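You operate a simulated robot arm through the tools that you are given. There is no shell and no other tool. Be economical: measure what you need, move in short steps, check, and stop when the job is done.

You run a simulated two-armed robot. Do the job below in one go: nothing can be reset, and whatever is moved stays where it is left.

Task
Turn the pressure dial to 0 bar. Take the black nozzle and leave it on the top of the service cart. Fetch the teal cap and set it on the top of the pipe duct. Open the drip pan, take the green ring from the dry again bay of the steel table and leave it inside and shut the pan again. Take the green block from the dry again bay of the steel table and put it on the bed of the tipping cradle. Fetch the orange brush and set it on the bed of the tipping cradle. Any order will do. Set down upright: black nozzle.

It is judged by the outcome, as a careful person would: the job done as asked, and still so three seconds after it is handed in. It fails if anything else is knocked over, pushed out of place, dropped, spilled or broken. Lids that push on must go on centred and level and be pressed home; caps that screw on are set level and turned clockwise until they are tight.

Robot
Two 6-joint arms with two-finger parallel grippers on one trunk, on a base that drives. Base frame: it is fixed to the floor where the robot stands at the start and does not move with it; the origin is under the middle of the robot, x ahead of it, y to its left, z up. Lengths are in m, angles in degrees, forces in N, time in s.
The left shoulder is at the start at [0.06, 0.187, 1.222], the right one opposite. Places, roughly: bed of the tipping cradle [-0.7, 1.5, 0.9]; black nozzle (5x3x5 cm) [0.7, 0.6, 0.9]; drip pan [1.9, 1.6, 0.3]; green block (8x5x4 cm) [-0.7, 2.1, 0.8]; green ring (7x7x2 cm) [-0.9, 2, 0.8]; orange brush (15x7x9 cm) [0.6, -0.4, 0.9]; pan [1.9, 1.6, 0.3]; pressure dial [0.5, 0.2, 0.9]; teal cap (6x6x3 cm) [0.8, 0.7, 0.9]; top of the pipe duct (15x96 cm) [0.88, -2.12, 1.42]; top of the service cart (23x62 cm) [0.74, -3.56, 0.8]. Payload 1.57 kg a hand.
The TCP of each hand is the grasp point between the finger pads, 0.03 m short of the fingertips. In the tool frame z runs along the fingers and y along their closing line. Largest opening 0.11 m; finger width 0.024, thickness 0.012; the body of the gripper, 0.048 by 0.112 m, starts 0.078 m behind the TCP.
Orientation is that of the tool frame in the base frame, as a unit quaternion [w, x, y, z]. With the fingers straight down and closing along the base's y, the tool's x points along the base's -x, its y along +y and its z along -z.

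Tools
- The arms move only by the tool drive_tool. It takes "left_commands", "right_commands" or both (then of equal length, played together; a hand with none holds still); each is a list of rows, each a list of 3 entries, a list of its own where there are three numbers: the shift along the tool's x, y, z in m, then the turn, a rotation vector about the tool's x, y, z in degrees, then the finger opening in m, from 0 to 0.11. In form: [[[tx, ty, tz], [wx, wy, wz], fingers], ...]. A call has 1 to 12 rows; each row shifts and turns the commanded pose from where the row before left it, along the tool's axes as they then stand. Rows are played at 5 a second. More than 0.05 m and 8.6 degrees between two rows, or a gripper value outside its range, and nothing of the call is played. A pose out of reach is approached as far as the arm can. The call stops where the force on the tool passes 40 N (or 10 N more than at its start, if that is more) or the arm is blocked; 0.2 s more then pass. Each finger travels about 0.153 m/s and halts on what it meets, pressing with about 25 N; the grip force reading is that of the motor and also rises with nothing between the fingers. The clock runs only during rows and for 0.2 s after the last one: add rows that do not move to give the fingers time. It gives the time, the measured TCP pose, the force on the tool (base axes), the opening and the grip force at its end, in the units of the frame above (readings bear some noise), with the torque about the TCP (base axes, N m) and any sound that the robot's microphone picked up.
- Cameras (640 x 400 px; columns grow to the right, rows downward): "scene" is now at [0.0106, 0.0238, 1.7588]; the picture's right is [0.32, -0.95, 0.00], its down [-0.75, -0.26, -0.61] and it looks along [0.58, 0.20, -0.79] (base axes); focal length 285 px, centre (320, 200). "left" rides on the left gripper at [0.07, -0.016, -0.141] in its tool frame; the picture's right is [0.23, 0.97, 0.00], its down [-0.86, 0.20, -0.48] and it looks along [-0.47, 0.11, 0.88] (tool axes); focal length 222 px, centre (320, 200). "right" rides on the right gripper at [0.07, 0.016, -0.141] in its tool frame; the picture's right is [-0.23, 0.97, 0.00], its down [-0.86, -0.20, -0.48] and it looks along [-0.47, -0.11, 0.88] (tool axes); focal length 222 px, centre (320, 200).
- grab_frame(camera): a new picture of that camera. No time passes.
- raise_lower(by): slides the trunk up (or, below 0, down) by that many m; the arms and the scene camera ride with it, the base frame stays. It gives what a move gives, with no picture.
- base_move(legs): drives the robot by 1 to 6 legs, each [ahead, left, turn to the left] in m, m and degrees, along the robot's own axes; the way and the turn of a leg run together, so that a leg with both is an arc; at most 1.5 m and 180 degrees a leg. The arms and the cameras ride along, it lands a little off, and it stops where it bumps. It gives what a move gives.
- aim_head(pan, tilt): turns the head with the scene camera to pan (to the left, within 86 degrees either way) and tilt (down, from -29 to 69), counted from straight ahead of the robot. It gives what a move gives.
- pixel_to_xyz(camera, pixels): for up to 12 pixels [column, row] of the newest picture of that camera ("zoom" is the newest enlarged one), the place [x, y, z] in the base frame of the surface seen there, good to about 0.002 m. No time passes.
- zoom(camera, box): a new picture of the part [left, top, right, bottom] of that camera's present view, enlarged. No time passes.
- finish_job(): hands the job in; it is judged then, once.

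Keep the steps short. Do not move on a guess: measure, check each grasp and each placing, and mend mistakes. In all there are 131 turns and 154 pictures (those below and enlarged ones count). Leave the grippers open and the arms clear of the work at the hand-in unless told otherwise, and finish with a single line.

The tools are called after "Call:" as name(argument=value, ...) on one line, values as JSON. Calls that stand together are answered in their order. drive_tool: Moves the arms, as the interface text tells. Its arguments: {"type":"object","properties":{"left_commands":{"type":"array","items":{"type":"array"}},"right_commands":{"type":"array","items":{"type":"array"}}},"required":[]} The other tools are called the same way: raise_lower (by) slides the trunk up or down; base_move (legs) drives the base; aim_head (pan, tilt) turns the head that bears the scene camera; grab_frame (camera) takes a picture; pixel_to_xyz (camera, pixels) gives the place of the surface under pixels of a picture; zoom (camera, box) takes an enlarged picture of a part of a camera's view; finish_job () hands the job in.

At the start:

```text
time_s: 0.0
left_eef_pos: [0.3918, 0.3337, 1.2617]
left_ee_rot: [0.0, 0.0, 1.0, 0.0]
left_force: [-0.6, -0.5, 0.3]
left_wrist_torque: [0.02, 0.03, -0.03]
left_width: 0.1097
left_finger_force: 0.0
right_eef_pos: [0.4369, -0.0658, 1.2097]
right_ee_rot: [-0.001, 0.0, 1.0, 0.0]
right_force: [0.4, -0.4, 0.1]
right_wrist_torque: [-0.03, -0.02, 0.01]
right_width: 0.1099
right_finger_force: 0.0
trunk travel left (down, up): [-0.85, 0.14]
robot x, y, heading: [0.0008, -0.0014, -0.1]
head pan, tilt: [18.8, 52.5]
```

scene: 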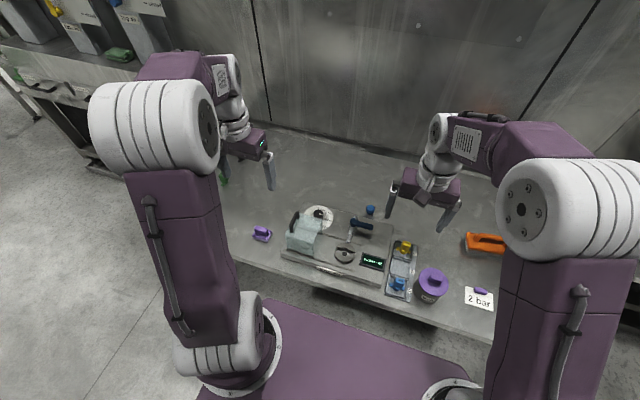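
right: 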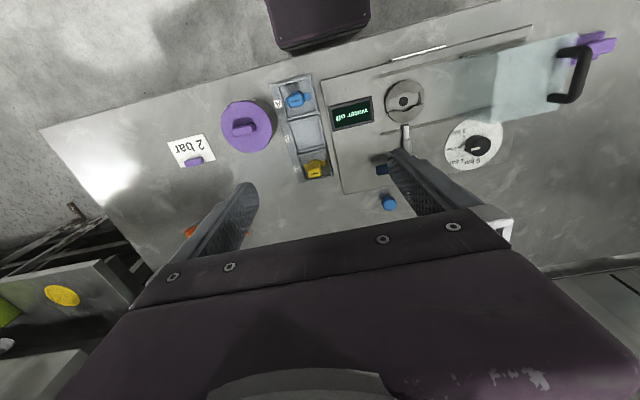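
left: 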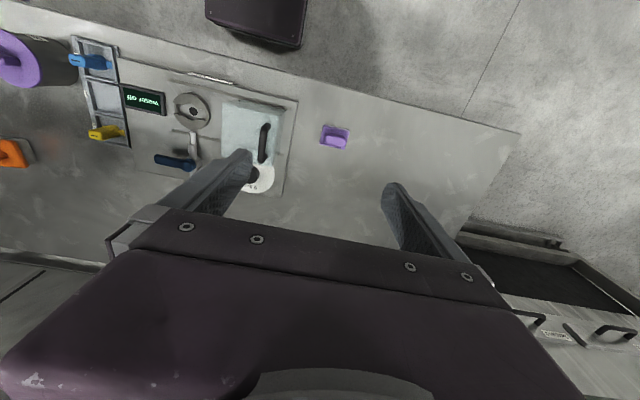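

I start by looking closely at the panel and the workbench in the scene view.

Call:
zoom(camera="scene", box=[220, 170, 420, 300])

Call:
zoom(camera="left", box=[60, 30, 360, 220])

Call:
zoom(camera="right", box=[340, 30, 640, 220])

```text
3.08 times, centred on (320, 235) of scene
```

zoom: 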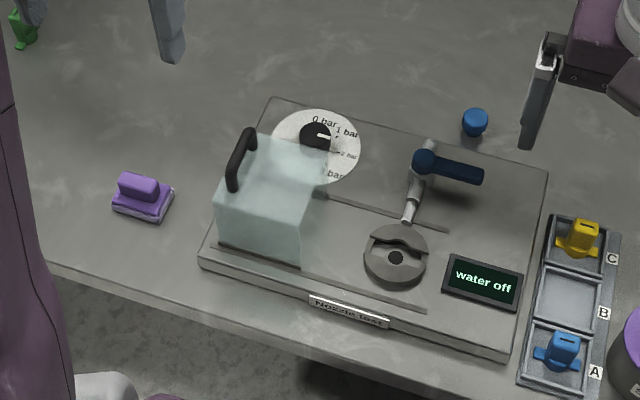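

```text
2.11 times, centred on (210, 125) of left
```

zoom: 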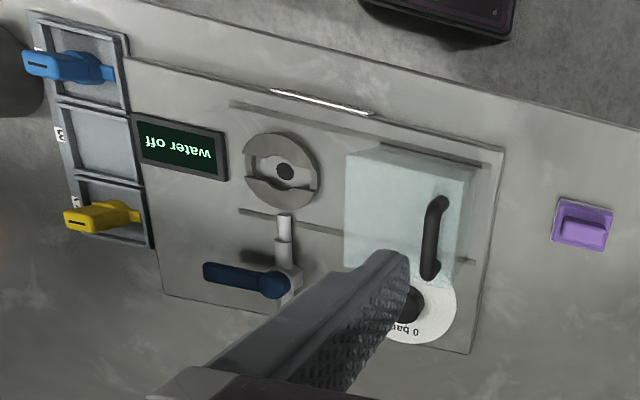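

```text
2.11 times, centred on (490, 125) of right
```

zoom: 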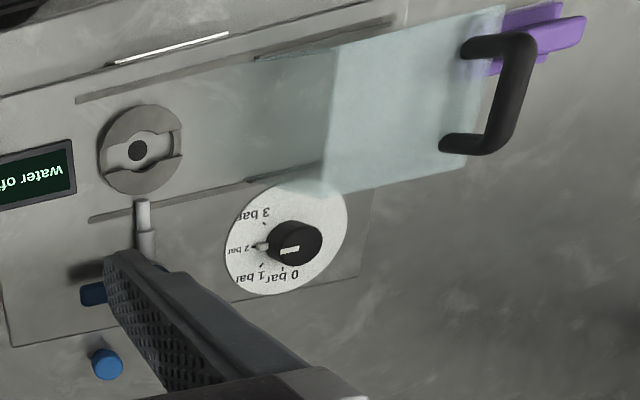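

The nozzle and cap are hidden behind the left arm. I turn the head further left, then right, to survey.

Call:
aim_head(pan=50, tilt=35)

Call:
grab_frame(camera="scene")

Call:
aim_head(pan=80, tilt=15)

Call:
grab_frame(camera="scene")

Call:
aim_head(pan=-60, tilt=20)

Call:
grab_frame(camera="scene")

```text
time_s: 1.0
left_eef_pos: [0.391, 0.334, 1.262]
left_ee_rot: [0.0, 0.0, 1.0, 0.0]
left_force: [0.1, -0.4, -0.4]
left_wrist_torque: [0.02, -0.03, 0.01]
left_width: 0.11
left_finger_force: 0.2
right_eef_pos: [0.4367, -0.0659, 1.2095]
right_ee_rot: [0.001, 0.0, 1.0, -0.001]
right_force: [-0.2, 0.4, 0.4]
right_wrist_torque: [-0.03, -0.01, -0.03]
right_width: 0.1101
right_finger_force: 0.1
trunk travel left (down, up): [-0.85, 0.14]
robot x, y, heading: [-0.002, -0.0029, 0.1]
head pan, tilt: [50.0, 35.0]
```

```text
147 pictures are left
```

scene: 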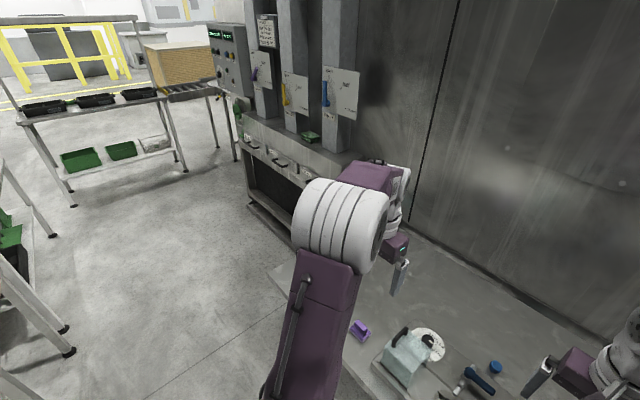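

```text
time_s: 1.9
left_eef_pos: [0.3905, 0.3341, 1.2616]
left_ee_rot: [0.001, 0.0, 1.0, 0.0]
left_force: [-0.2, -0.5, 0.3]
left_wrist_torque: [-0.01, 0.0, 0.01]
left_width: 0.1103
left_finger_force: 0.1
right_eef_pos: [0.437, -0.0661, 1.2091]
right_ee_rot: [0.0, 0.0, 1.0, 0.0]
right_force: [-0.1, -0.5, 0.0]
right_wrist_torque: [0.01, -0.02, -0.02]
right_width: 0.1102
right_finger_force: 0.1
trunk travel left (down, up): [-0.85, 0.14]
robot x, y, heading: [-0.001, 0.0016, -0.2]
head pan, tilt: [80.0, 15.0]
```

```text
146 pictures are left
```

scene: 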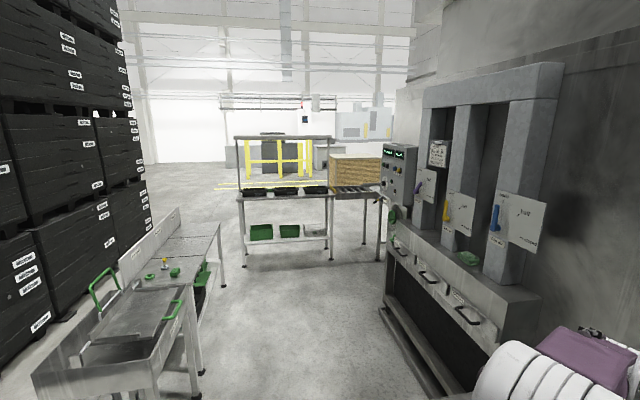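

```text
time_s: 4.1
left_eef_pos: [0.3906, 0.3341, 1.2617]
left_ee_rot: [0.0, 0.0, 1.0, 0.0]
left_force: [0.0, 0.0, -0.4]
left_wrist_torque: [-0.04, -0.04, 0.01]
left_width: 0.11
left_finger_force: 0.1
right_eef_pos: [0.4374, -0.0661, 1.2094]
right_ee_rot: [0.0, 0.001, 1.0, 0.0]
right_force: [-0.3, 0.1, -0.1]
right_wrist_torque: [0.01, 0.03, -0.01]
right_width: 0.11
right_finger_force: 0.1
trunk travel left (down, up): [-0.85, 0.14]
robot x, y, heading: [-0.0009, 0.0007, 0.0]
head pan, tilt: [-60.0, 20.0]
```

```text
145 pictures are left
```

scene: 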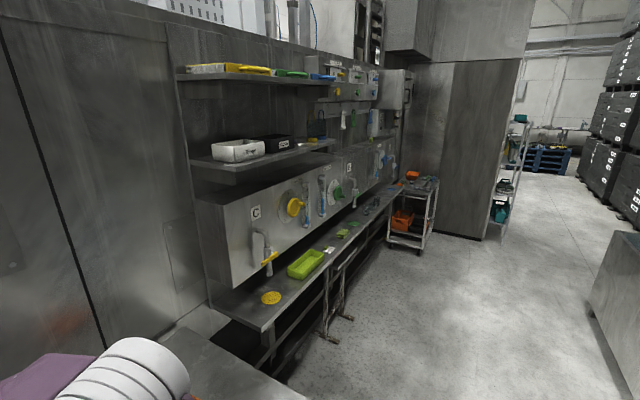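

Now the dial. I turn the head back to the panel for a clean view and measurements.

Call:
aim_head(pan=22, tilt=55)

Call:
zoom(camera="scene", box=[280, 170, 380, 232])

Call:
grab_frame(camera="scene")

```text
time_s: 5.7
left_eef_pos: [0.3929, 0.3348, 1.2619]
left_ee_rot: [0.0, 0.001, 1.0, -0.001]
left_force: [-0.3, -0.2, -0.7]
left_wrist_torque: [-0.02, -0.02, -0.02]
left_width: 0.1098
left_finger_force: 0.0
right_eef_pos: [0.4365, -0.0654, 1.2089]
right_ee_rot: [0.0, 0.0, 1.0, 0.0]
right_force: [-0.5, -0.2, 0.9]
right_wrist_torque: [-0.03, -0.01, -0.02]
right_width: 0.1101
right_finger_force: 0.0
trunk travel left (down, up): [-0.85, 0.14]
robot x, y, heading: [-0.0026, -0.0011, 0.0]
head pan, tilt: [22.0, 55.0]
```

```text
6.40 times, centred on (330, 201) of scene
```

zoom: 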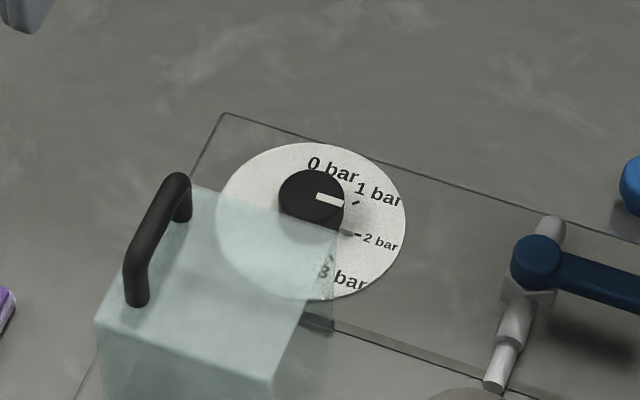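

```text
143 pictures are left
```

scene: 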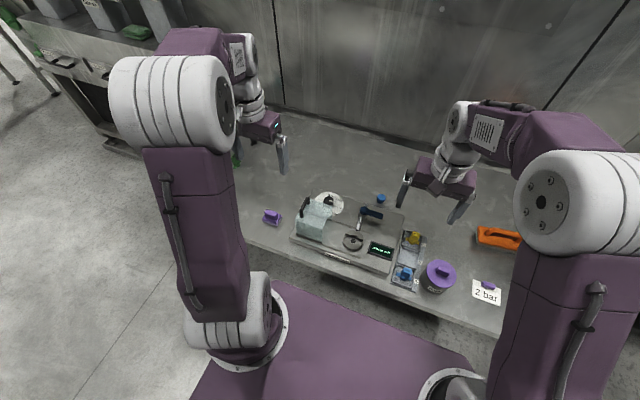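

I measure the knob, its marks and the panel in the zoom… the newest scene picture is the full frame, the zoom covers the same view.

Call:
pixel_to_xyz(camera="zoom", pixels=[[300, 195], [322, 196], [340, 203], [347, 232], [355, 203], [313, 165], [361, 236], [322, 270], [245, 200], [155, 300], [180, 180], [270, 380]])

Call:
zoom(camera="right", box=[420, 110, 520, 172])

```text
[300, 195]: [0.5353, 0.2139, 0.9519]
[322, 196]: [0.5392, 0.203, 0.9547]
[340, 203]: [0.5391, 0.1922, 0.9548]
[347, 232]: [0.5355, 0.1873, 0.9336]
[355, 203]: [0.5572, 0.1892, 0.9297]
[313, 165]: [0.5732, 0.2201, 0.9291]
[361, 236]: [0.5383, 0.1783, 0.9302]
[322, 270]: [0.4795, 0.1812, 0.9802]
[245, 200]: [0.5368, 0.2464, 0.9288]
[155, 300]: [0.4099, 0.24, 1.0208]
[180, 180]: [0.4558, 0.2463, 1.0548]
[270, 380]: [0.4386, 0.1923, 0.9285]
```

```text
6.40 times, centred on (470, 141) of right
```

zoom: 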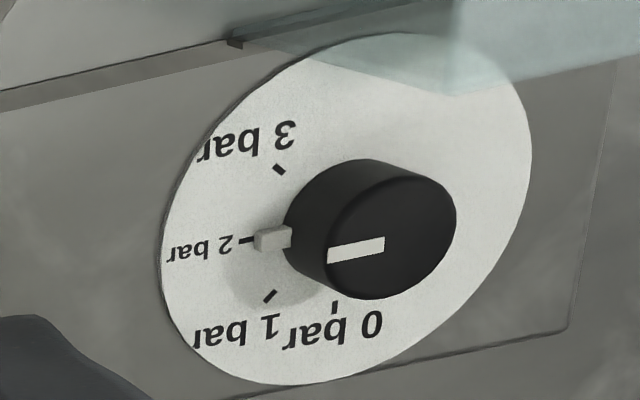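

The knob marker now points at 2 bar (-y side); 0 bar seems to be a quarter turn counter-clockwise, toward +x. I measure ticks, bench edge, and robot base front to plan driving.

Call:
pixel_to_xyz(camera="zoom", pixels=[[280, 170], [269, 296], [335, 307], [248, 240], [355, 248], [385, 243], [445, 225], [372, 178], [455, 92], [260, 50], [370, 380], [530, 170]])

Call:
pixel_to_xyz(camera="scene", pixels=[[300, 264], [420, 304], [300, 300], [400, 335], [270, 217], [236, 160], [311, 230], [296, 222], [440, 270], [410, 160], [550, 300]])

```text
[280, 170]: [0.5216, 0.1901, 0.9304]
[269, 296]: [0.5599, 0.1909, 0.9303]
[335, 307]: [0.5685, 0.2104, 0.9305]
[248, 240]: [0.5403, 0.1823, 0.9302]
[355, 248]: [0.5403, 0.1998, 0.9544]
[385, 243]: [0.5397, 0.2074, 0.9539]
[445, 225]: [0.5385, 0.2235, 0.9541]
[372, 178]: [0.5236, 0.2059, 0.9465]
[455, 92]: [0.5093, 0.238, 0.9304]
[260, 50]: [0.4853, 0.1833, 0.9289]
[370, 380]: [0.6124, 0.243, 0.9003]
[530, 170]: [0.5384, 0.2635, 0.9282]
```

```text
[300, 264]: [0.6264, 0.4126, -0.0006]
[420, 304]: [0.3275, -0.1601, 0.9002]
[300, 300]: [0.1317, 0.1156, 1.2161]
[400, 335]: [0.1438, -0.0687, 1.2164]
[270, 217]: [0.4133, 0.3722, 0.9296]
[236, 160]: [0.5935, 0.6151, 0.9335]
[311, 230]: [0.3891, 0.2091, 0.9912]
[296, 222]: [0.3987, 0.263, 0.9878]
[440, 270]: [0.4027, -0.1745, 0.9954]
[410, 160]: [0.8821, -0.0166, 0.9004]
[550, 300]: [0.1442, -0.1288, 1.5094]
```

Knob centre is (0.540, 0.211), top z 0.955, face 0.930. The 0 bar tick is on the +x side: a 90° counter-clockwise turn. I first turn the left hand 90° so that its fingers close along x.

Call:
drive_tool(left_commands=[[[0, 0, 0], [0, 0, 8.2], 0.11], [[0, 0, 0], [0, 0, 8.2], 0.11], [[0, 0, 0], [0, 0, 8.2], 0.11], [[0, 0, 0], [0, 0, 8.2], 0.11], [[0, 0, 0], [0, 0, 8.2], 0.11], [[0, 0, 0], [0, 0, 8.2], 0.09], [[0, 0, 0], [0, 0, 8.2], 0.07], [[0, 0, 0], [0, 0, 8.2], 0.055], [[0, 0, 0], [0, 0, 8.2], 0.055], [[0, 0, 0], [0, 0, 8.2], 0.055], [[0, 0, 0], [0, 0, 8.0], 0.055]])

```text
time_s: 8.1
left_eef_pos: [0.392, 0.3335, 1.2628]
left_ee_rot: [0.0, 0.709, 0.705, 0.001]
left_force: [0.6, 0.2, -0.4]
left_wrist_torque: [0.0, 0.01, 0.04]
left_width: 0.055
left_finger_force: 0.1
right_eef_pos: [0.4368, -0.0653, 1.209]
right_ee_rot: [0.0, 0.0, 1.0, 0.001]
right_force: [-0.2, 0.6, 0.2]
right_wrist_torque: [-0.02, 0.01, -0.02]
right_width: 0.1099
right_finger_force: 0.0
trunk travel left (down, up): [-0.85, 0.14]
robot x, y, heading: [0.0022, -0.0001, -0.1]
head pan, tilt: [22.0, 55.0]
```

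Now I move the left hand above the knob, stopping about 6 cm over it.

Call:
drive_tool(left_commands=[[[-0.0175, 0.0211, 0.03], [0, 0, 0], 0.055], [[-0.0175, 0.0211, 0.03], [0, 0, 0], 0.055], [[-0.0175, 0.0211, 0.03], [0, 0, 0], 0.055], [[-0.0175, 0.0211, 0.03], [0, 0, 0], 0.055], [[-0.0175, 0.0211, 0.035], [0, 0, 0], 0.055], [[-0.0175, 0.0211, 0.035], [0, 0, 0], 0.055], [[-0.0175, 0.0211, 0.035], [0, 0, 0], 0.055], [[0, 0, 0], [0, 0, 0], 0.055]])

Call:
grab_frame(camera="left")

```text
time_s: 9.9
left_eef_pos: [0.5422, 0.212, 1.0379]
left_ee_rot: [0.001, 0.706, 0.708, 0.0]
left_force: [-0.3, -0.2, -0.5]
left_wrist_torque: [-0.01, -0.01, 0.01]
left_width: 0.055
left_finger_force: 0.1
right_eef_pos: [0.4372, -0.0671, 1.2103]
right_ee_rot: [0.0, 0.0, 1.0, 0.0]
right_force: [-0.8, -0.5, 0.8]
right_wrist_torque: [0.02, -0.02, 0.0]
right_width: 0.11
right_finger_force: 0.1
trunk travel left (down, up): [-0.85, 0.14]
robot x, y, heading: [-0.0033, -0.0021, 0.1]
head pan, tilt: [22.0, 55.0]
```

```text
141 pictures are left
```

left: 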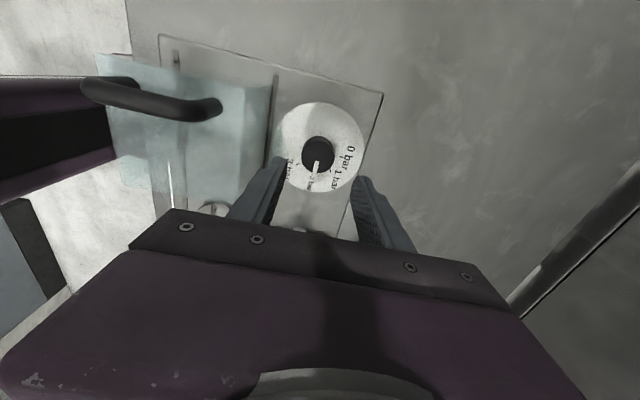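

The hand is over the knob, between cover and panel edge. I go straight down to tip height 0.935 and close.

Call:
drive_tool(left_commands=[[[0, -0.002, 0.025], [0, 0, 0], 0.055], [[0, 0, 0.025], [0, 0, 0], 0.055], [[0, 0, 0.022], [0, 0, 0], 0.055], [[0, 0, 0], [0, 0, 0], 0.045], [[0, 0, 0], [0, 0, 0], 0.03], [[0, 0, 0], [0, 0, 0], 0.02], [[0, 0, 0], [0, 0, 0], 0.02]])

Call:
grab_frame(camera="left")

```text
time_s: 11.5
left_eef_pos: [0.5399, 0.213, 0.9669]
left_ee_rot: [0.001, 0.707, 0.707, 0.0]
left_force: [7.9, 0.5, 3.5]
left_wrist_torque: [0.05, -0.01, 0.01]
left_width: 0.0355
left_finger_force: 42.6
right_eef_pos: [0.439, -0.0653, 1.2089]
right_ee_rot: [-0.001, -0.001, 1.0, 0.0]
right_force: [-0.4, 0.1, 0.1]
right_wrist_torque: [-0.03, 0.01, 0.03]
right_width: 0.1097
right_finger_force: 0.1
trunk travel left (down, up): [-0.85, 0.14]
robot x, y, heading: [0.0011, -0.0004, 0.3]
head pan, tilt: [22.0, 55.0]
```

```text
140 pictures are left
```

left: 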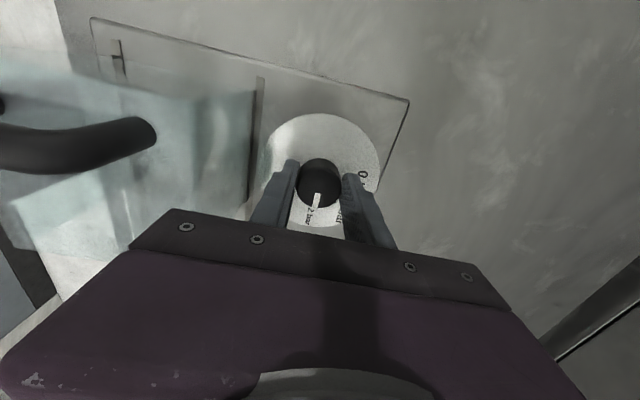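

The knob is gripped (0.0355 wide). I turn it -90° about the tool axis.

Call:
drive_tool(left_commands=[[[0, 0, 0], [0, 0, -8.2], 0.02], [[0, 0, 0], [0, 0, -8.2], 0.02], [[0, 0, 0], [0, 0, -8.2], 0.02], [[0, 0, 0], [0, 0, -8.2], 0.02], [[0, 0, 0], [0, 0, -8.2], 0.02], [[0, 0, 0], [0, 0, -8.2], 0.02], [[0, 0, 0], [0, 0, -8.2], 0.02], [[0, 0, 0], [0, 0, -8.2], 0.02], [[0, 0, 0], [0, 0, -8.2], 0.02], [[0, 0, 0], [0, 0, -8.2], 0.02], [[0, 0, 0], [0, 0, -8.0], 0.02], [[0, 0, 0], [0, 0, 0], 0.02]])

Call:
zoom(camera="scene", box=[280, 170, 380, 232])

```text
time_s: 14.1
left_eef_pos: [0.5339, 0.209, 0.968]
left_ee_rot: [0.001, -0.001, 1.0, 0.001]
left_force: [7.3, -3.5, 20.0]
left_wrist_torque: [-0.61, -1.16, -0.01]
left_width: 0.0356
left_finger_force: 42.3
right_eef_pos: [0.4361, -0.0674, 1.2107]
right_ee_rot: [0.001, 0.0, 1.0, 0.002]
right_force: [0.0, 0.6, -1.0]
right_wrist_torque: [0.0, 0.02, 0.03]
right_width: 0.1101
right_finger_force: 0.0
trunk travel left (down, up): [-0.85, 0.14]
robot x, y, heading: [-0.0027, -0.0007, -0.3]
head pan, tilt: [22.0, 55.0]
```

```text
6.40 times, centred on (330, 201) of scene
```

zoom: 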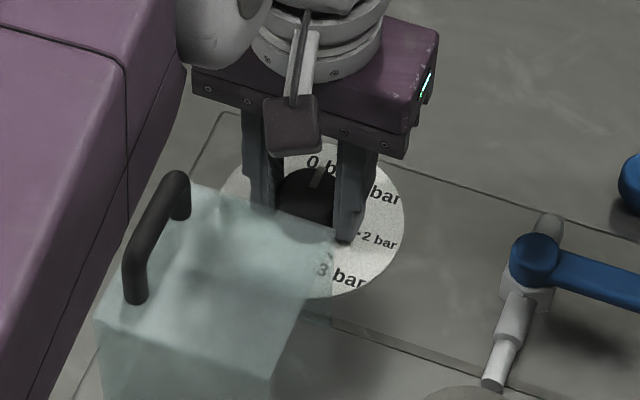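

The knob line now points to 0 bar. There is some load on the tool, so I release, let it settle and lift straight up.

Call:
drive_tool(left_commands=[[[0, 0, 0], [0, 0, 0], 0.045], [[0, 0, 0], [0, 0, 0], 0.055], [[0, 0, 0], [0, 0, 0], 0.055]])

Call:
drive_tool(left_commands=[[[0, 0, -0.03], [0, 0, 0], 0.055], [[0, 0, -0.04], [0, 0, 0], 0.055], [[0, 0, -0.045], [0, 0, 0], 0.055], [[0, 0, -0.045], [0, 0, 0], 0.055], [[0.03, 0.03, -0.02], [0, 0, 0], 0.08], [[0.03, 0.03, -0.02], [0, 0, 0], 0.11]])

Call:
zoom(camera="scene", box=[280, 170, 380, 232])

```text
time_s: 14.9
left_eef_pos: [0.5364, 0.2106, 0.9641]
left_ee_rot: [-0.001, 0.0, 1.0, 0.0]
left_force: [-0.2, -0.8, -0.1]
left_wrist_torque: [-0.01, 0.03, -0.01]
left_width: 0.0551
left_finger_force: 0.0
right_eef_pos: [0.4377, -0.0657, 1.2091]
right_ee_rot: [-0.001, 0.0, 1.0, 0.0]
right_force: [-0.7, -0.5, 0.6]
right_wrist_torque: [-0.02, 0.03, -0.02]
right_width: 0.1099
right_finger_force: 0.1
trunk travel left (down, up): [-0.85, 0.14]
robot x, y, heading: [-0.0003, -0.0038, -0.1]
head pan, tilt: [22.0, 55.0]
```

```text
time_s: 16.3
left_eef_pos: [0.4766, 0.2727, 1.1632]
left_ee_rot: [0.0, 0.0, 1.0, -0.001]
left_force: [0.3, 0.3, -0.4]
left_wrist_torque: [-0.01, -0.01, -0.02]
left_width: 0.1101
left_finger_force: 0.0
right_eef_pos: [0.436, -0.0633, 1.2096]
right_ee_rot: [0.0, 0.0, 1.0, 0.0]
right_force: [-0.1, 0.0, 0.0]
right_wrist_torque: [-0.03, -0.02, -0.01]
right_width: 0.1103
right_finger_force: 0.0
trunk travel left (down, up): [-0.85, 0.14]
robot x, y, heading: [-0.0021, -0.0007, 0.1]
head pan, tilt: [22.0, 55.0]
```

```text
6.40 times, centred on (330, 201) of scene
```

zoom: 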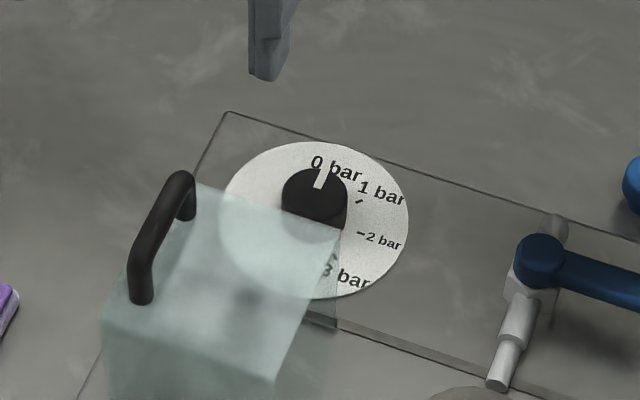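

Check the line's angle on the knob precisely.

Call:
pixel_to_xyz(camera="zoom", pixels=[[322, 171], [317, 186], [290, 195], [345, 195]])

Call:
grab_frame(camera="left")

```text
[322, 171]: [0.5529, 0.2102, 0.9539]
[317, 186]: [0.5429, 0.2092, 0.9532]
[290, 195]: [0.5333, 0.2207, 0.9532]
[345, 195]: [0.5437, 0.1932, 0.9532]
```

```text
137 pictures are left
```

left: 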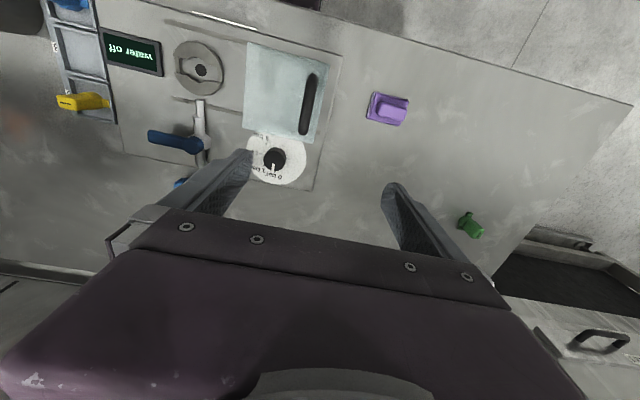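

The dial reads 0 bar. Now I look for the nozzle and cap with the head panned left.

Call:
aim_head(pan=45, tilt=45)

Call:
grab_frame(camera="scene")

Call:
pixel_to_xyz(camera="left", pixels=[[470, 225], [634, 100], [510, 255], [560, 235], [388, 110], [520, 65]])

```text
time_s: 17.2
left_eef_pos: [0.4768, 0.2711, 1.1634]
left_ee_rot: [0.0, 0.0, 1.0, 0.0]
left_force: [0.2, -0.8, 0.5]
left_wrist_torque: [0.0, 0.03, 0.03]
left_width: 0.11
left_finger_force: 0.1
right_eef_pos: [0.4387, -0.0666, 1.208]
right_ee_rot: [0.0, -0.001, 1.0, 0.0]
right_force: [0.9, -0.3, -0.6]
right_wrist_torque: [0.03, 0.02, -0.05]
right_width: 0.1102
right_finger_force: 0.2
trunk travel left (down, up): [-0.85, 0.14]
robot x, y, heading: [0.0013, -0.0016, -0.1]
head pan, tilt: [45.0, 45.0]
```

```text
136 pictures are left
```

scene: 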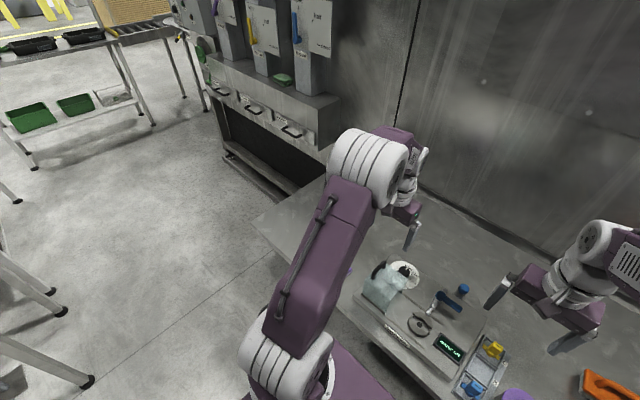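

```text
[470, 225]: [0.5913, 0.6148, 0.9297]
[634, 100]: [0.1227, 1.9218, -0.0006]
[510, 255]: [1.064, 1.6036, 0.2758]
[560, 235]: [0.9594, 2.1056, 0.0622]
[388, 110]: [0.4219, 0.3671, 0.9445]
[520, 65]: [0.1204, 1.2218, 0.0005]
```

The nozzle is still hidden by the arm. I drive 0.45 m left, parallel to the bench, and look again.

Call:
base_move(legs=[[0, 0.45, 0]])

Call:
aim_head(pan=10, tilt=45)

Call:
grab_frame(camera="scene")

Call:
grab_frame(camera="left")

```text
time_s: 19.9
left_eef_pos: [0.4772, 0.7277, 1.1624]
left_ee_rot: [0.0, -0.001, 1.0, 0.001]
left_force: [0.4, -0.1, -0.1]
left_wrist_torque: [0.04, 0.02, -0.02]
left_width: 0.1099
left_finger_force: 0.1
right_eef_pos: [0.4374, 0.3887, 1.2091]
right_ee_rot: [0.0, -0.001, 1.0, 0.0]
right_force: [0.3, -0.6, 1.0]
right_wrist_torque: [0.01, -0.01, -0.03]
right_width: 0.11
right_finger_force: 0.0
trunk travel left (down, up): [-0.85, 0.14]
robot x, y, heading: [-0.0055, 0.4563, 0.0]
head pan, tilt: [45.0, 45.0]
```

```text
time_s: 20.9
left_eef_pos: [0.4768, 0.7273, 1.1618]
left_ee_rot: [0.0, 0.001, 1.0, 0.0]
left_force: [0.8, -0.6, 0.0]
left_wrist_torque: [0.0, 0.03, 0.03]
left_width: 0.1103
left_finger_force: 0.1
right_eef_pos: [0.4373, 0.3907, 1.2109]
right_ee_rot: [0.001, -0.002, 1.0, 0.0]
right_force: [-0.4, -1.1, -0.5]
right_wrist_torque: [-0.01, -0.03, -0.02]
right_width: 0.1102
right_finger_force: 0.0
trunk travel left (down, up): [-0.85, 0.14]
robot x, y, heading: [0.0012, 0.4574, 0.0]
head pan, tilt: [10.0, 45.0]
```

```text
135 pictures are left
```

scene: 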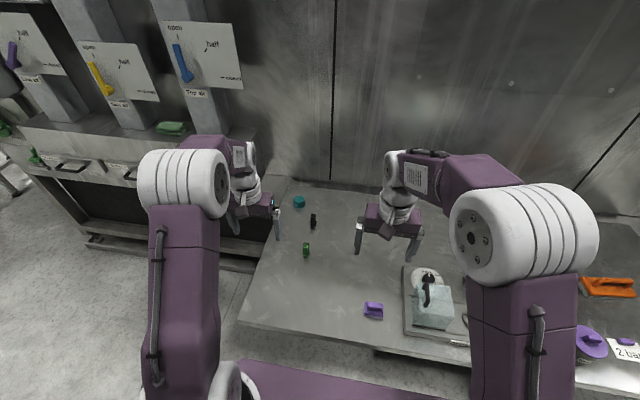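

```text
134 pictures are left
```

left: 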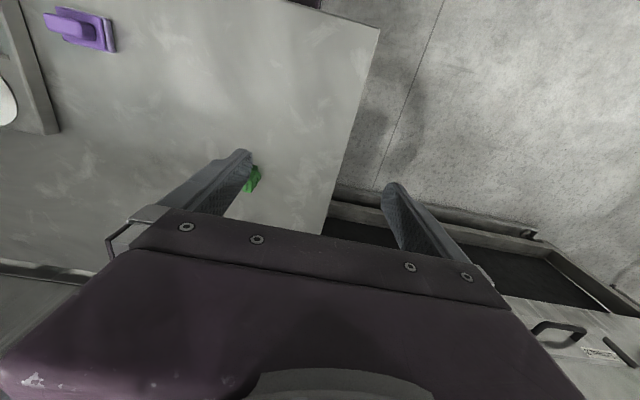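

Now the nozzle (~(313,220)) and teal cap (~(299,202)) are visible. I zoom in and measure.

Call:
zoom(camera="scene", box=[270, 180, 350, 260])

Call:
pixel_to_xyz(camera="scene", pixels=[[313, 215], [313, 226], [299, 199], [299, 206], [306, 246], [240, 318], [284, 195], [262, 245], [255, 260], [320, 335], [170, 127]])

```text
5.00 times, centred on (310, 220) of scene
```

zoom: 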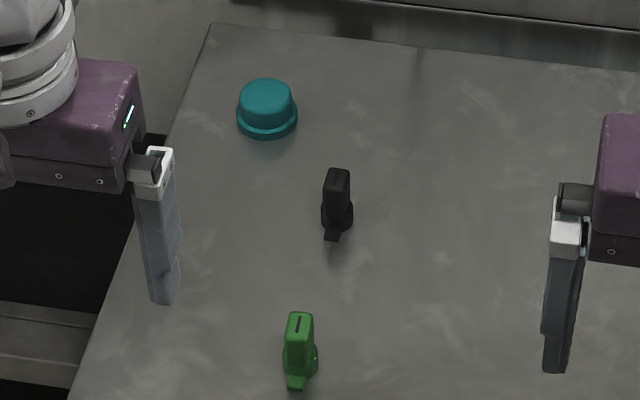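

```text
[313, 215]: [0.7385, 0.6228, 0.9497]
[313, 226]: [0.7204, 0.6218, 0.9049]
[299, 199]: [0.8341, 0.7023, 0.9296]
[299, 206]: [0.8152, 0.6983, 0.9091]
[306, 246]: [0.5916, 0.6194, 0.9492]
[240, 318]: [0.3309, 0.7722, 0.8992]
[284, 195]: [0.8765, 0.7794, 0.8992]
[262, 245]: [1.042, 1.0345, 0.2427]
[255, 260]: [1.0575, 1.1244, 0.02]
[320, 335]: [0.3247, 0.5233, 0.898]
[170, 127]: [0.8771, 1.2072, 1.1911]
```

The bench ends at y≈0.78; the cap at (0.825,0.70) is best reached from the bench's left end. I survey the space there.

Call:
aim_head(pan=50, tilt=25)

Call:
grab_frame(camera="scene")

Call:
aim_head(pan=40, tilt=55)

Call:
grab_frame(camera="scene")

```text
time_s: 22.0
left_eef_pos: [0.4781, 0.7269, 1.1616]
left_ee_rot: [-0.001, 0.0, 1.0, 0.0]
left_force: [-0.3, 0.6, 0.9]
left_wrist_torque: [0.01, 0.03, -0.01]
left_width: 0.1101
left_finger_force: 0.1
right_eef_pos: [0.4373, 0.3894, 1.2102]
right_ee_rot: [0.0, -0.001, 1.0, -0.001]
right_force: [0.7, -0.7, -0.4]
right_wrist_torque: [0.03, -0.01, -0.02]
right_width: 0.1099
right_finger_force: 0.1
trunk travel left (down, up): [-0.85, 0.14]
robot x, y, heading: [-0.0002, 0.4572, -0.0]
head pan, tilt: [50.0, 25.0]
```

```text
132 pictures are left
```

scene: 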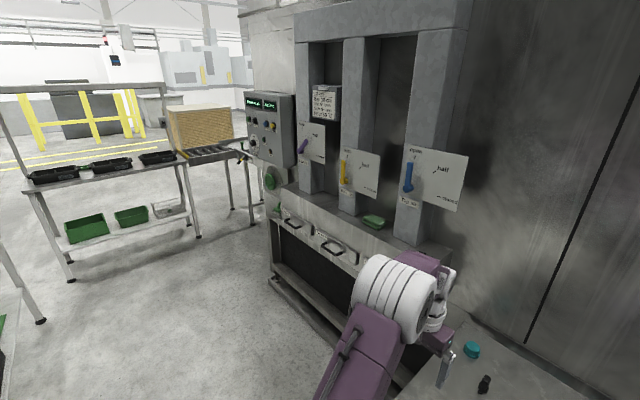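

```text
time_s: 22.9
left_eef_pos: [0.4767, 0.7281, 1.1617]
left_ee_rot: [0.0, 0.0, 1.0, -0.001]
left_force: [0.2, 0.2, -0.7]
left_wrist_torque: [-0.04, 0.01, 0.01]
left_width: 0.11
left_finger_force: 0.2
right_eef_pos: [0.4371, 0.3909, 1.2096]
right_ee_rot: [0.0, 0.0, 1.0, 0.0]
right_force: [-0.3, -0.4, 0.7]
right_wrist_torque: [0.01, 0.02, -0.02]
right_width: 0.1102
right_finger_force: 0.1
trunk travel left (down, up): [-0.85, 0.14]
robot x, y, heading: [-0.0021, 0.4543, 0.0]
head pan, tilt: [40.0, 55.0]
```

```text
131 pictures are left
```

scene: 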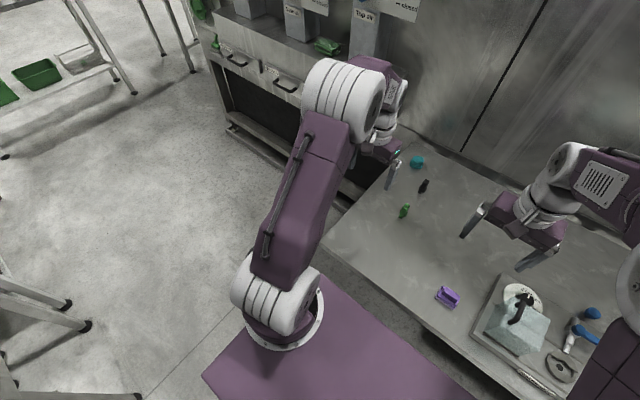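

Call:
pixel_to_xyz(camera="scene", pixels=[[236, 117], [215, 40], [300, 100], [240, 35], [325, 45], [355, 195], [285, 165], [240, 140], [290, 84], [380, 170], [330, 230], [88, 325]])

```text
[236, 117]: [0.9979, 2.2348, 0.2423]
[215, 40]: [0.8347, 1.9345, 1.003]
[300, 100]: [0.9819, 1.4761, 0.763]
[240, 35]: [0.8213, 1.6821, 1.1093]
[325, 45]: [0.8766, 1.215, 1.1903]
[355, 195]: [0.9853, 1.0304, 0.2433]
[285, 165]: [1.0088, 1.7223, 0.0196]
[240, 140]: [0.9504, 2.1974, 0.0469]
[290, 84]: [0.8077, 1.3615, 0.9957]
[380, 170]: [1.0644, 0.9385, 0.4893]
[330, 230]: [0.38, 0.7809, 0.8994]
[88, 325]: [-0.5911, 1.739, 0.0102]
```

Plan: drive left to y≈1.13, turn to face −y (bench end), then go sideways to x≈0.42, between bench end and machine. Hands stay above 1.13 m.

Call:
base_move(legs=[[0, 0.68, 0], [0, 0, -90]])

Call:
aim_head(pan=30, tilt=45)

Call:
grab_frame(camera="scene")

```text
time_s: 30.6
left_eef_pos: [0.2699, 0.6677, 1.1618]
left_ee_rot: [0.0, 0.707, 0.707, 0.001]
left_force: [0.7, -0.1, 0.4]
left_wrist_torque: [-0.01, -0.01, 0.01]
left_width: 0.11
left_finger_force: 0.2
right_eef_pos: [-0.0675, 0.7095, 1.2098]
right_ee_rot: [0.0, 0.708, 0.706, -0.001]
right_force: [-0.6, -0.5, -0.6]
right_wrist_torque: [-0.01, 0.04, 0.0]
right_width: 0.1103
right_finger_force: 0.1
trunk travel left (down, up): [-0.85, 0.14]
robot x, y, heading: [-0.0047, 1.1453, -90.6]
head pan, tilt: [40.0, 55.0]
```

```text
time_s: 31.3
left_eef_pos: [0.2682, 0.6677, 1.1624]
left_ee_rot: [0.0, 0.707, 0.707, 0.0]
left_force: [0.2, 0.2, 0.3]
left_wrist_torque: [0.02, 0.03, 0.0]
left_width: 0.11
left_finger_force: 0.0
right_eef_pos: [-0.0682, 0.709, 1.2103]
right_ee_rot: [-0.001, 0.707, 0.707, 0.0]
right_force: [0.1, 0.6, -0.1]
right_wrist_torque: [0.0, -0.01, -0.02]
right_width: 0.1099
right_finger_force: 0.1
trunk travel left (down, up): [-0.85, 0.14]
robot x, y, heading: [0.0002, 1.1447, -90.4]
head pan, tilt: [30.0, 45.0]
```

```text
130 pictures are left
```

scene: 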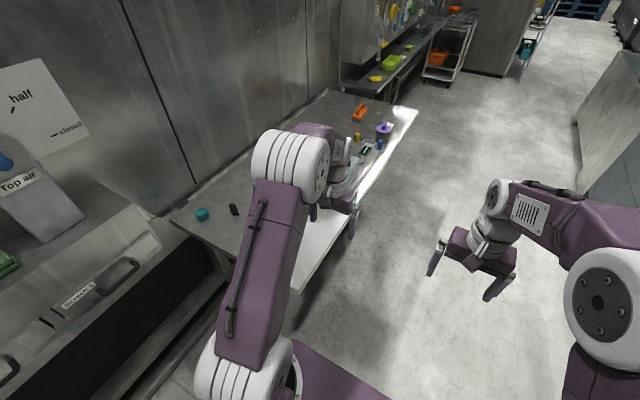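

I measure the machine front to know how far left I may go.

Call:
pixel_to_xyz(camera="scene", pixels=[[125, 283], [150, 262], [120, 345], [200, 255], [202, 210], [202, 219], [234, 205], [234, 213], [215, 320], [290, 335]])

Call:
zoom(camera="scene", box=[170, 190, 260, 250])

```text
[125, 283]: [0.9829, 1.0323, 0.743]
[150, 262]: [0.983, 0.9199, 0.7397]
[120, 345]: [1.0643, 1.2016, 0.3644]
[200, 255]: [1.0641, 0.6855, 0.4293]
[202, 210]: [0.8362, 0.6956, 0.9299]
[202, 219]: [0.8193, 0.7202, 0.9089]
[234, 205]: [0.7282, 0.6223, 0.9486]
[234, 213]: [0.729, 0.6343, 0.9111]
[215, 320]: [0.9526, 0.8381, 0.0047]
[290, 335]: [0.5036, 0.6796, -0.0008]
```

```text
6.67 times, centred on (215, 220) of scene
```

zoom: 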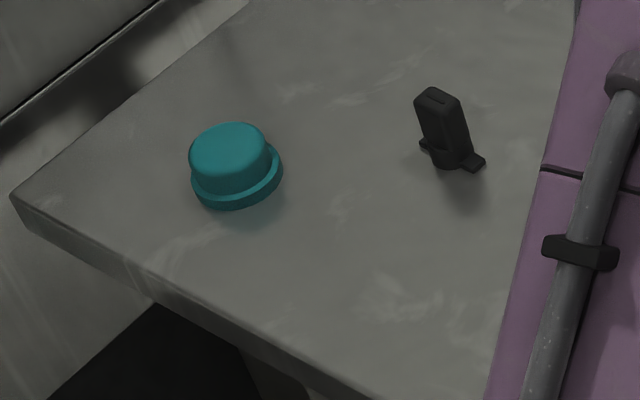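

The machine front is at x≈0.98, so x=0.5 is safe. I drive left 0.5 m and slightly ahead.

Call:
base_move(legs=[[0, 0.5, 0], [0.03, 0, 0]])

Call:
grab_frame(camera="left")

Call:
aim_head(pan=28, tilt=55)

Call:
grab_frame(camera="scene")

```text
time_s: 34.7
left_eef_pos: [0.7685, 0.6435, 1.1651]
left_ee_rot: [0.003, 0.709, 0.705, -0.003]
left_force: [0.5, 0.3, 0.3]
left_wrist_torque: [-0.09, 0.0, 0.03]
left_width: 0.11
left_finger_force: 0.1
right_eef_pos: [0.4308, 0.6858, 1.2118]
right_ee_rot: [0.002, 0.709, 0.705, -0.002]
right_force: [-0.2, 0.7, 0.5]
right_wrist_torque: [-0.08, -0.02, -0.02]
right_width: 0.1102
right_finger_force: 0.2
trunk travel left (down, up): [-0.85, 0.14]
robot x, y, heading: [0.5008, 1.1142, -90.5]
head pan, tilt: [30.0, 45.0]
```

```text
128 pictures are left
```

left: 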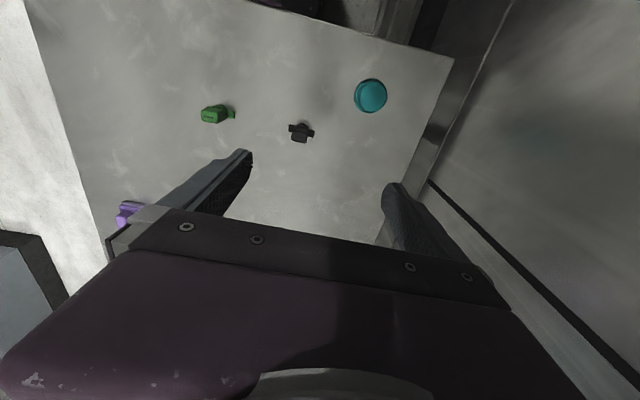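

```text
time_s: 35.4
left_eef_pos: [0.7679, 0.6384, 1.1629]
left_ee_rot: [0.0, 0.71, 0.705, -0.001]
left_force: [-0.5, 0.6, 0.2]
left_wrist_torque: [-0.01, 0.03, 0.02]
left_width: 0.11
left_finger_force: 0.0
right_eef_pos: [0.4303, 0.6795, 1.2096]
right_ee_rot: [0.001, 0.709, 0.706, 0.0]
right_force: [0.1, -0.7, 0.3]
right_wrist_torque: [-0.01, 0.02, 0.01]
right_width: 0.1105
right_finger_force: 0.0
trunk travel left (down, up): [-0.85, 0.14]
robot x, y, heading: [0.5015, 1.1179, -90.3]
head pan, tilt: [28.0, 55.0]
```

```text
127 pictures are left
```

scene: 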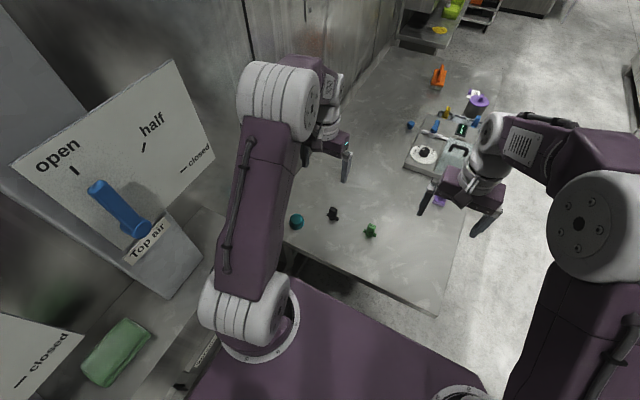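

I measure cap and nozzle in the left wrist camera and scene zoom.

Call:
pixel_to_xyz(camera="left", pixels=[[370, 95], [358, 95], [384, 97], [371, 82], [371, 110], [300, 133], [290, 127], [312, 134]])

Call:
zoom(camera="left", box=[270, 70, 400, 150])

```text
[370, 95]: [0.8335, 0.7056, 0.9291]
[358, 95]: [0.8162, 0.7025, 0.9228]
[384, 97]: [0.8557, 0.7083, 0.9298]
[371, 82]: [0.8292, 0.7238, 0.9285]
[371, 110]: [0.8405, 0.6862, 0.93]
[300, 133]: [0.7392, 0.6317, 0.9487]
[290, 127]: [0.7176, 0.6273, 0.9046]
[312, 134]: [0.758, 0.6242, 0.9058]
```

```text
4.92 times, centred on (335, 110) of left
```

zoom: 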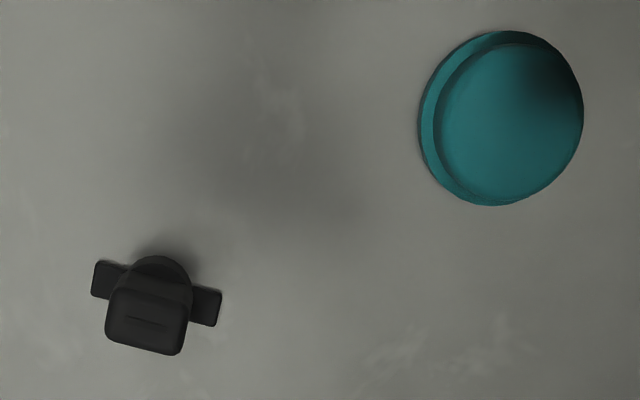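

Cap centre ≈ (0.834, 0.705), flange radius 3 cm, top 0.930. I move the left hand above it with 0.08 opening.

Call:
drive_tool(left_commands=[[[0.016, 0.0165, 0.02], [0, 0, 0], 0.08], [[0.016, 0.0165, 0.03], [0, 0, 0], 0.08], [[0.017, 0.0165, 0.035], [0, 0, 0], 0.08], [[0.017, 0.0165, 0.035], [0, 0, 0], 0.08], [[0, 0, 0.04], [0, 0, 0], 0.08], [[0, 0, 0], [0, 0, 0], 0.08]])

Call:
grab_frame(camera="left")

```text
time_s: 36.8
left_eef_pos: [0.8334, 0.7014, 1.0029]
left_ee_rot: [0.0, 0.71, 0.704, 0.0]
left_force: [-0.4, 0.4, -0.6]
left_wrist_torque: [-0.02, 0.02, -0.02]
left_width: 0.08
left_finger_force: 0.0
right_eef_pos: [0.4306, 0.678, 1.2098]
right_ee_rot: [0.0, 0.709, 0.705, 0.0]
right_force: [0.3, -0.3, 0.1]
right_wrist_torque: [-0.01, 0.01, -0.03]
right_width: 0.1099
right_finger_force: 0.1
trunk travel left (down, up): [-0.85, 0.14]
robot x, y, heading: [0.4986, 1.1099, -90.6]
head pan, tilt: [28.0, 55.0]
```

```text
125 pictures are left
```

left: 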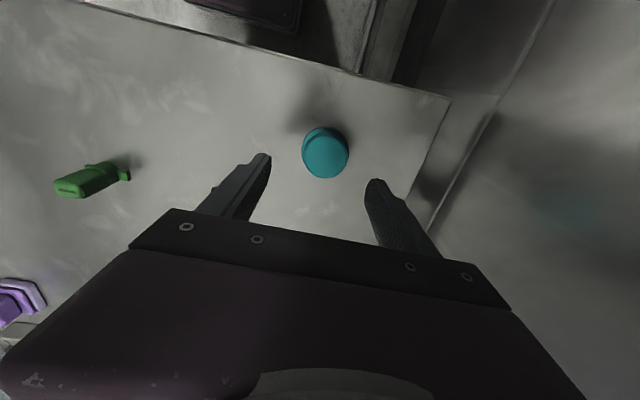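

Call:
pixel_to_xyz(camera="left", pixels=[[310, 152], [346, 152], [328, 133], [328, 176], [325, 155]])

```text
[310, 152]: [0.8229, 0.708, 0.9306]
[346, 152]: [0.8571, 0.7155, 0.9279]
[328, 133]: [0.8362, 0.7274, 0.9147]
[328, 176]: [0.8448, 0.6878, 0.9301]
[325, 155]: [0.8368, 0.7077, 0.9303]
```

Small correction (+0.004, +0.005), then down to 0.941 and close.

Call:
drive_tool(left_commands=[[[0.005, 0.004, 0.03], [0, 0, 0], 0.08], [[0, 0, 0.031], [0, 0, 0], 0.08], [[0, 0, 0], [0, 0, 0], 0.06], [[0, 0, 0], [0, 0, 0], 0.04], [[0, 0, 0], [0, 0, 0], 0.03], [[0, 0, 0], [0, 0, 0], 0.03]])

Call:
grab_frame(camera="left")

```text
time_s: 38.2
left_eef_pos: [0.8379, 0.7071, 0.942]
left_ee_rot: [0.0, 0.71, 0.705, 0.0]
left_force: [0.6, -0.3, -0.1]
left_wrist_torque: [0.0, -0.03, 0.0]
left_width: 0.0431
left_finger_force: 24.5
right_eef_pos: [0.4313, 0.6787, 1.2091]
right_ee_rot: [0.001, 0.709, 0.705, -0.001]
right_force: [0.8, 0.2, 0.0]
right_wrist_torque: [0.0, -0.01, 0.0]
right_width: 0.1102
right_finger_force: 0.0
trunk travel left (down, up): [-0.85, 0.14]
robot x, y, heading: [0.5013, 1.1147, -90.4]
head pan, tilt: [28.0, 55.0]
```

```text
124 pictures are left
```

left: 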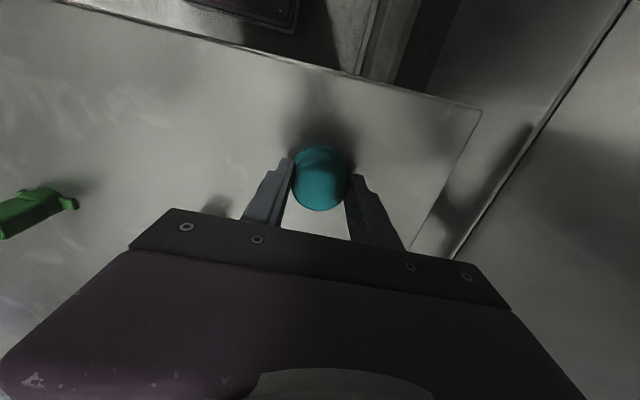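

The cap is held (0.043). I lift it and carry it back to the travel position.

Call:
drive_tool(left_commands=[[[0, 0, -0.03], [0, 0, 0], 0.03], [[0, 0, -0.045], [0, 0, 0], 0.03], [[0, 0, -0.045], [0, 0, 0], 0.03], [[0, 0, -0.045], [0, 0, 0], 0.03], [[-0.02, -0.02, -0.04], [0, 0, 0], 0.03], [[-0.02, -0.02, -0.04], [0, 0, 0], 0.03], [[0.0, -0.04, 0], [0, 0, 0], 0.03], [[0, 0, 0], [0, 0, 0], 0.03]])

Call:
grab_frame(camera="left")

```text
time_s: 40.0
left_eef_pos: [0.7561, 0.6665, 1.1858]
left_ee_rot: [0.0, 0.71, 0.705, 0.0]
left_force: [-0.7, -0.9, 0.7]
left_wrist_torque: [-0.02, -0.02, 0.03]
left_width: 0.0302
left_finger_force: 0.0
right_eef_pos: [0.4323, 0.6787, 1.2098]
right_ee_rot: [0.0, 0.709, 0.705, 0.0]
right_force: [0.2, 0.2, 0.3]
right_wrist_torque: [0.04, -0.02, 0.0]
right_width: 0.11
right_finger_force: 0.1
trunk travel left (down, up): [-0.85, 0.14]
robot x, y, heading: [0.4988, 1.115, -90.3]
head pan, tilt: [28.0, 55.0]
```

```text
123 pictures are left
```

left: 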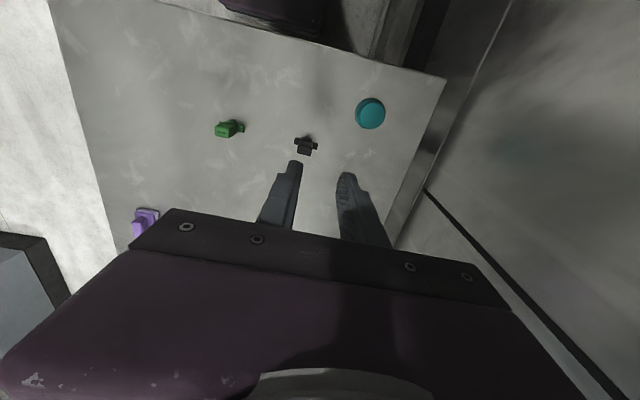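

The rounded top slipped out; the cap still sits on the bench. I measure it again and will grip the flange lower this time.

Call:
zoom(camera="left", box=[320, 80, 420, 142])

Call:
pixel_to_xyz(camera="zoom", pixels=[[230, 200], [430, 220], [320, 110], [320, 300], [330, 200], [370, 300], [270, 130]])

```text
6.40 times, centred on (370, 111) of left
```

zoom: 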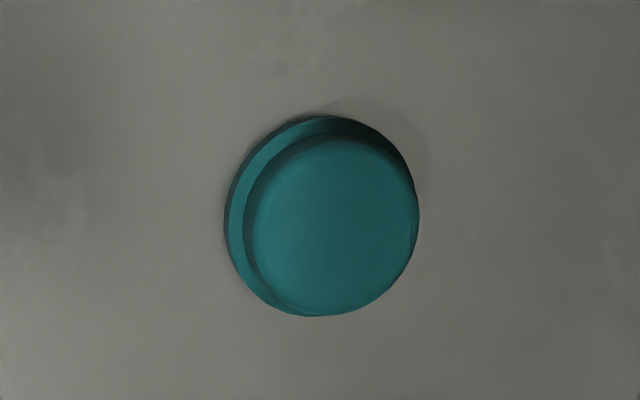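

```text
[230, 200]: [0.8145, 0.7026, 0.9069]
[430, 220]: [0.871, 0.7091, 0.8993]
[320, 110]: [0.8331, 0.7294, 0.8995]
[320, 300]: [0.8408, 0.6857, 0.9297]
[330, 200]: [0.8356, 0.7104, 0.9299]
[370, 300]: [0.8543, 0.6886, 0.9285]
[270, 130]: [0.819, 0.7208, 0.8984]
```

Cap centre is (0.8375, 0.7045). I return over it, open 0.085, and go down to tip height 0.903 to take the flange.

Call:
drive_tool(left_commands=[[[0.019, 0.041, 0.0], [0, 0, 0], 0.085], [[0.019, 0.041, 0.01], [0, 0, 0], 0.085], [[0, 0, 0.045], [0, 0, 0], 0.085], [[0, 0, 0.045], [0, 0, 0], 0.085], [[0, 0, 0.045], [0, 0, 0], 0.085], [[0, 0, 0.045], [0, 0, 0], 0.085], [[0, 0, 0.035], [0, 0, 0], 0.085], [[0, 0, 0.0], [0, 0, 0], 0.085]])

Call:
grab_frame(camera="left")

```text
time_s: 41.8
left_eef_pos: [0.8424, 0.7063, 0.9601]
left_ee_rot: [0.0, 0.709, 0.705, 0.0]
left_force: [0.1, -0.2, -0.3]
left_wrist_torque: [0.01, 0.01, 0.02]
left_width: 0.0849
left_finger_force: 0.0
right_eef_pos: [0.4315, 0.6787, 1.2106]
right_ee_rot: [0.0, 0.709, 0.705, 0.0]
right_force: [-0.3, 0.9, -0.2]
right_wrist_torque: [0.0, 0.01, 0.01]
right_width: 0.1099
right_finger_force: 0.1
trunk travel left (down, up): [-0.85, 0.14]
robot x, y, heading: [0.4985, 1.1174, -90.4]
head pan, tilt: [28.0, 55.0]
```

```text
121 pictures are left
```

left: 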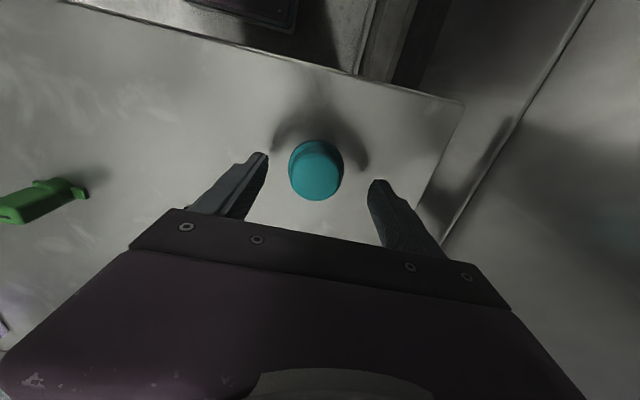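

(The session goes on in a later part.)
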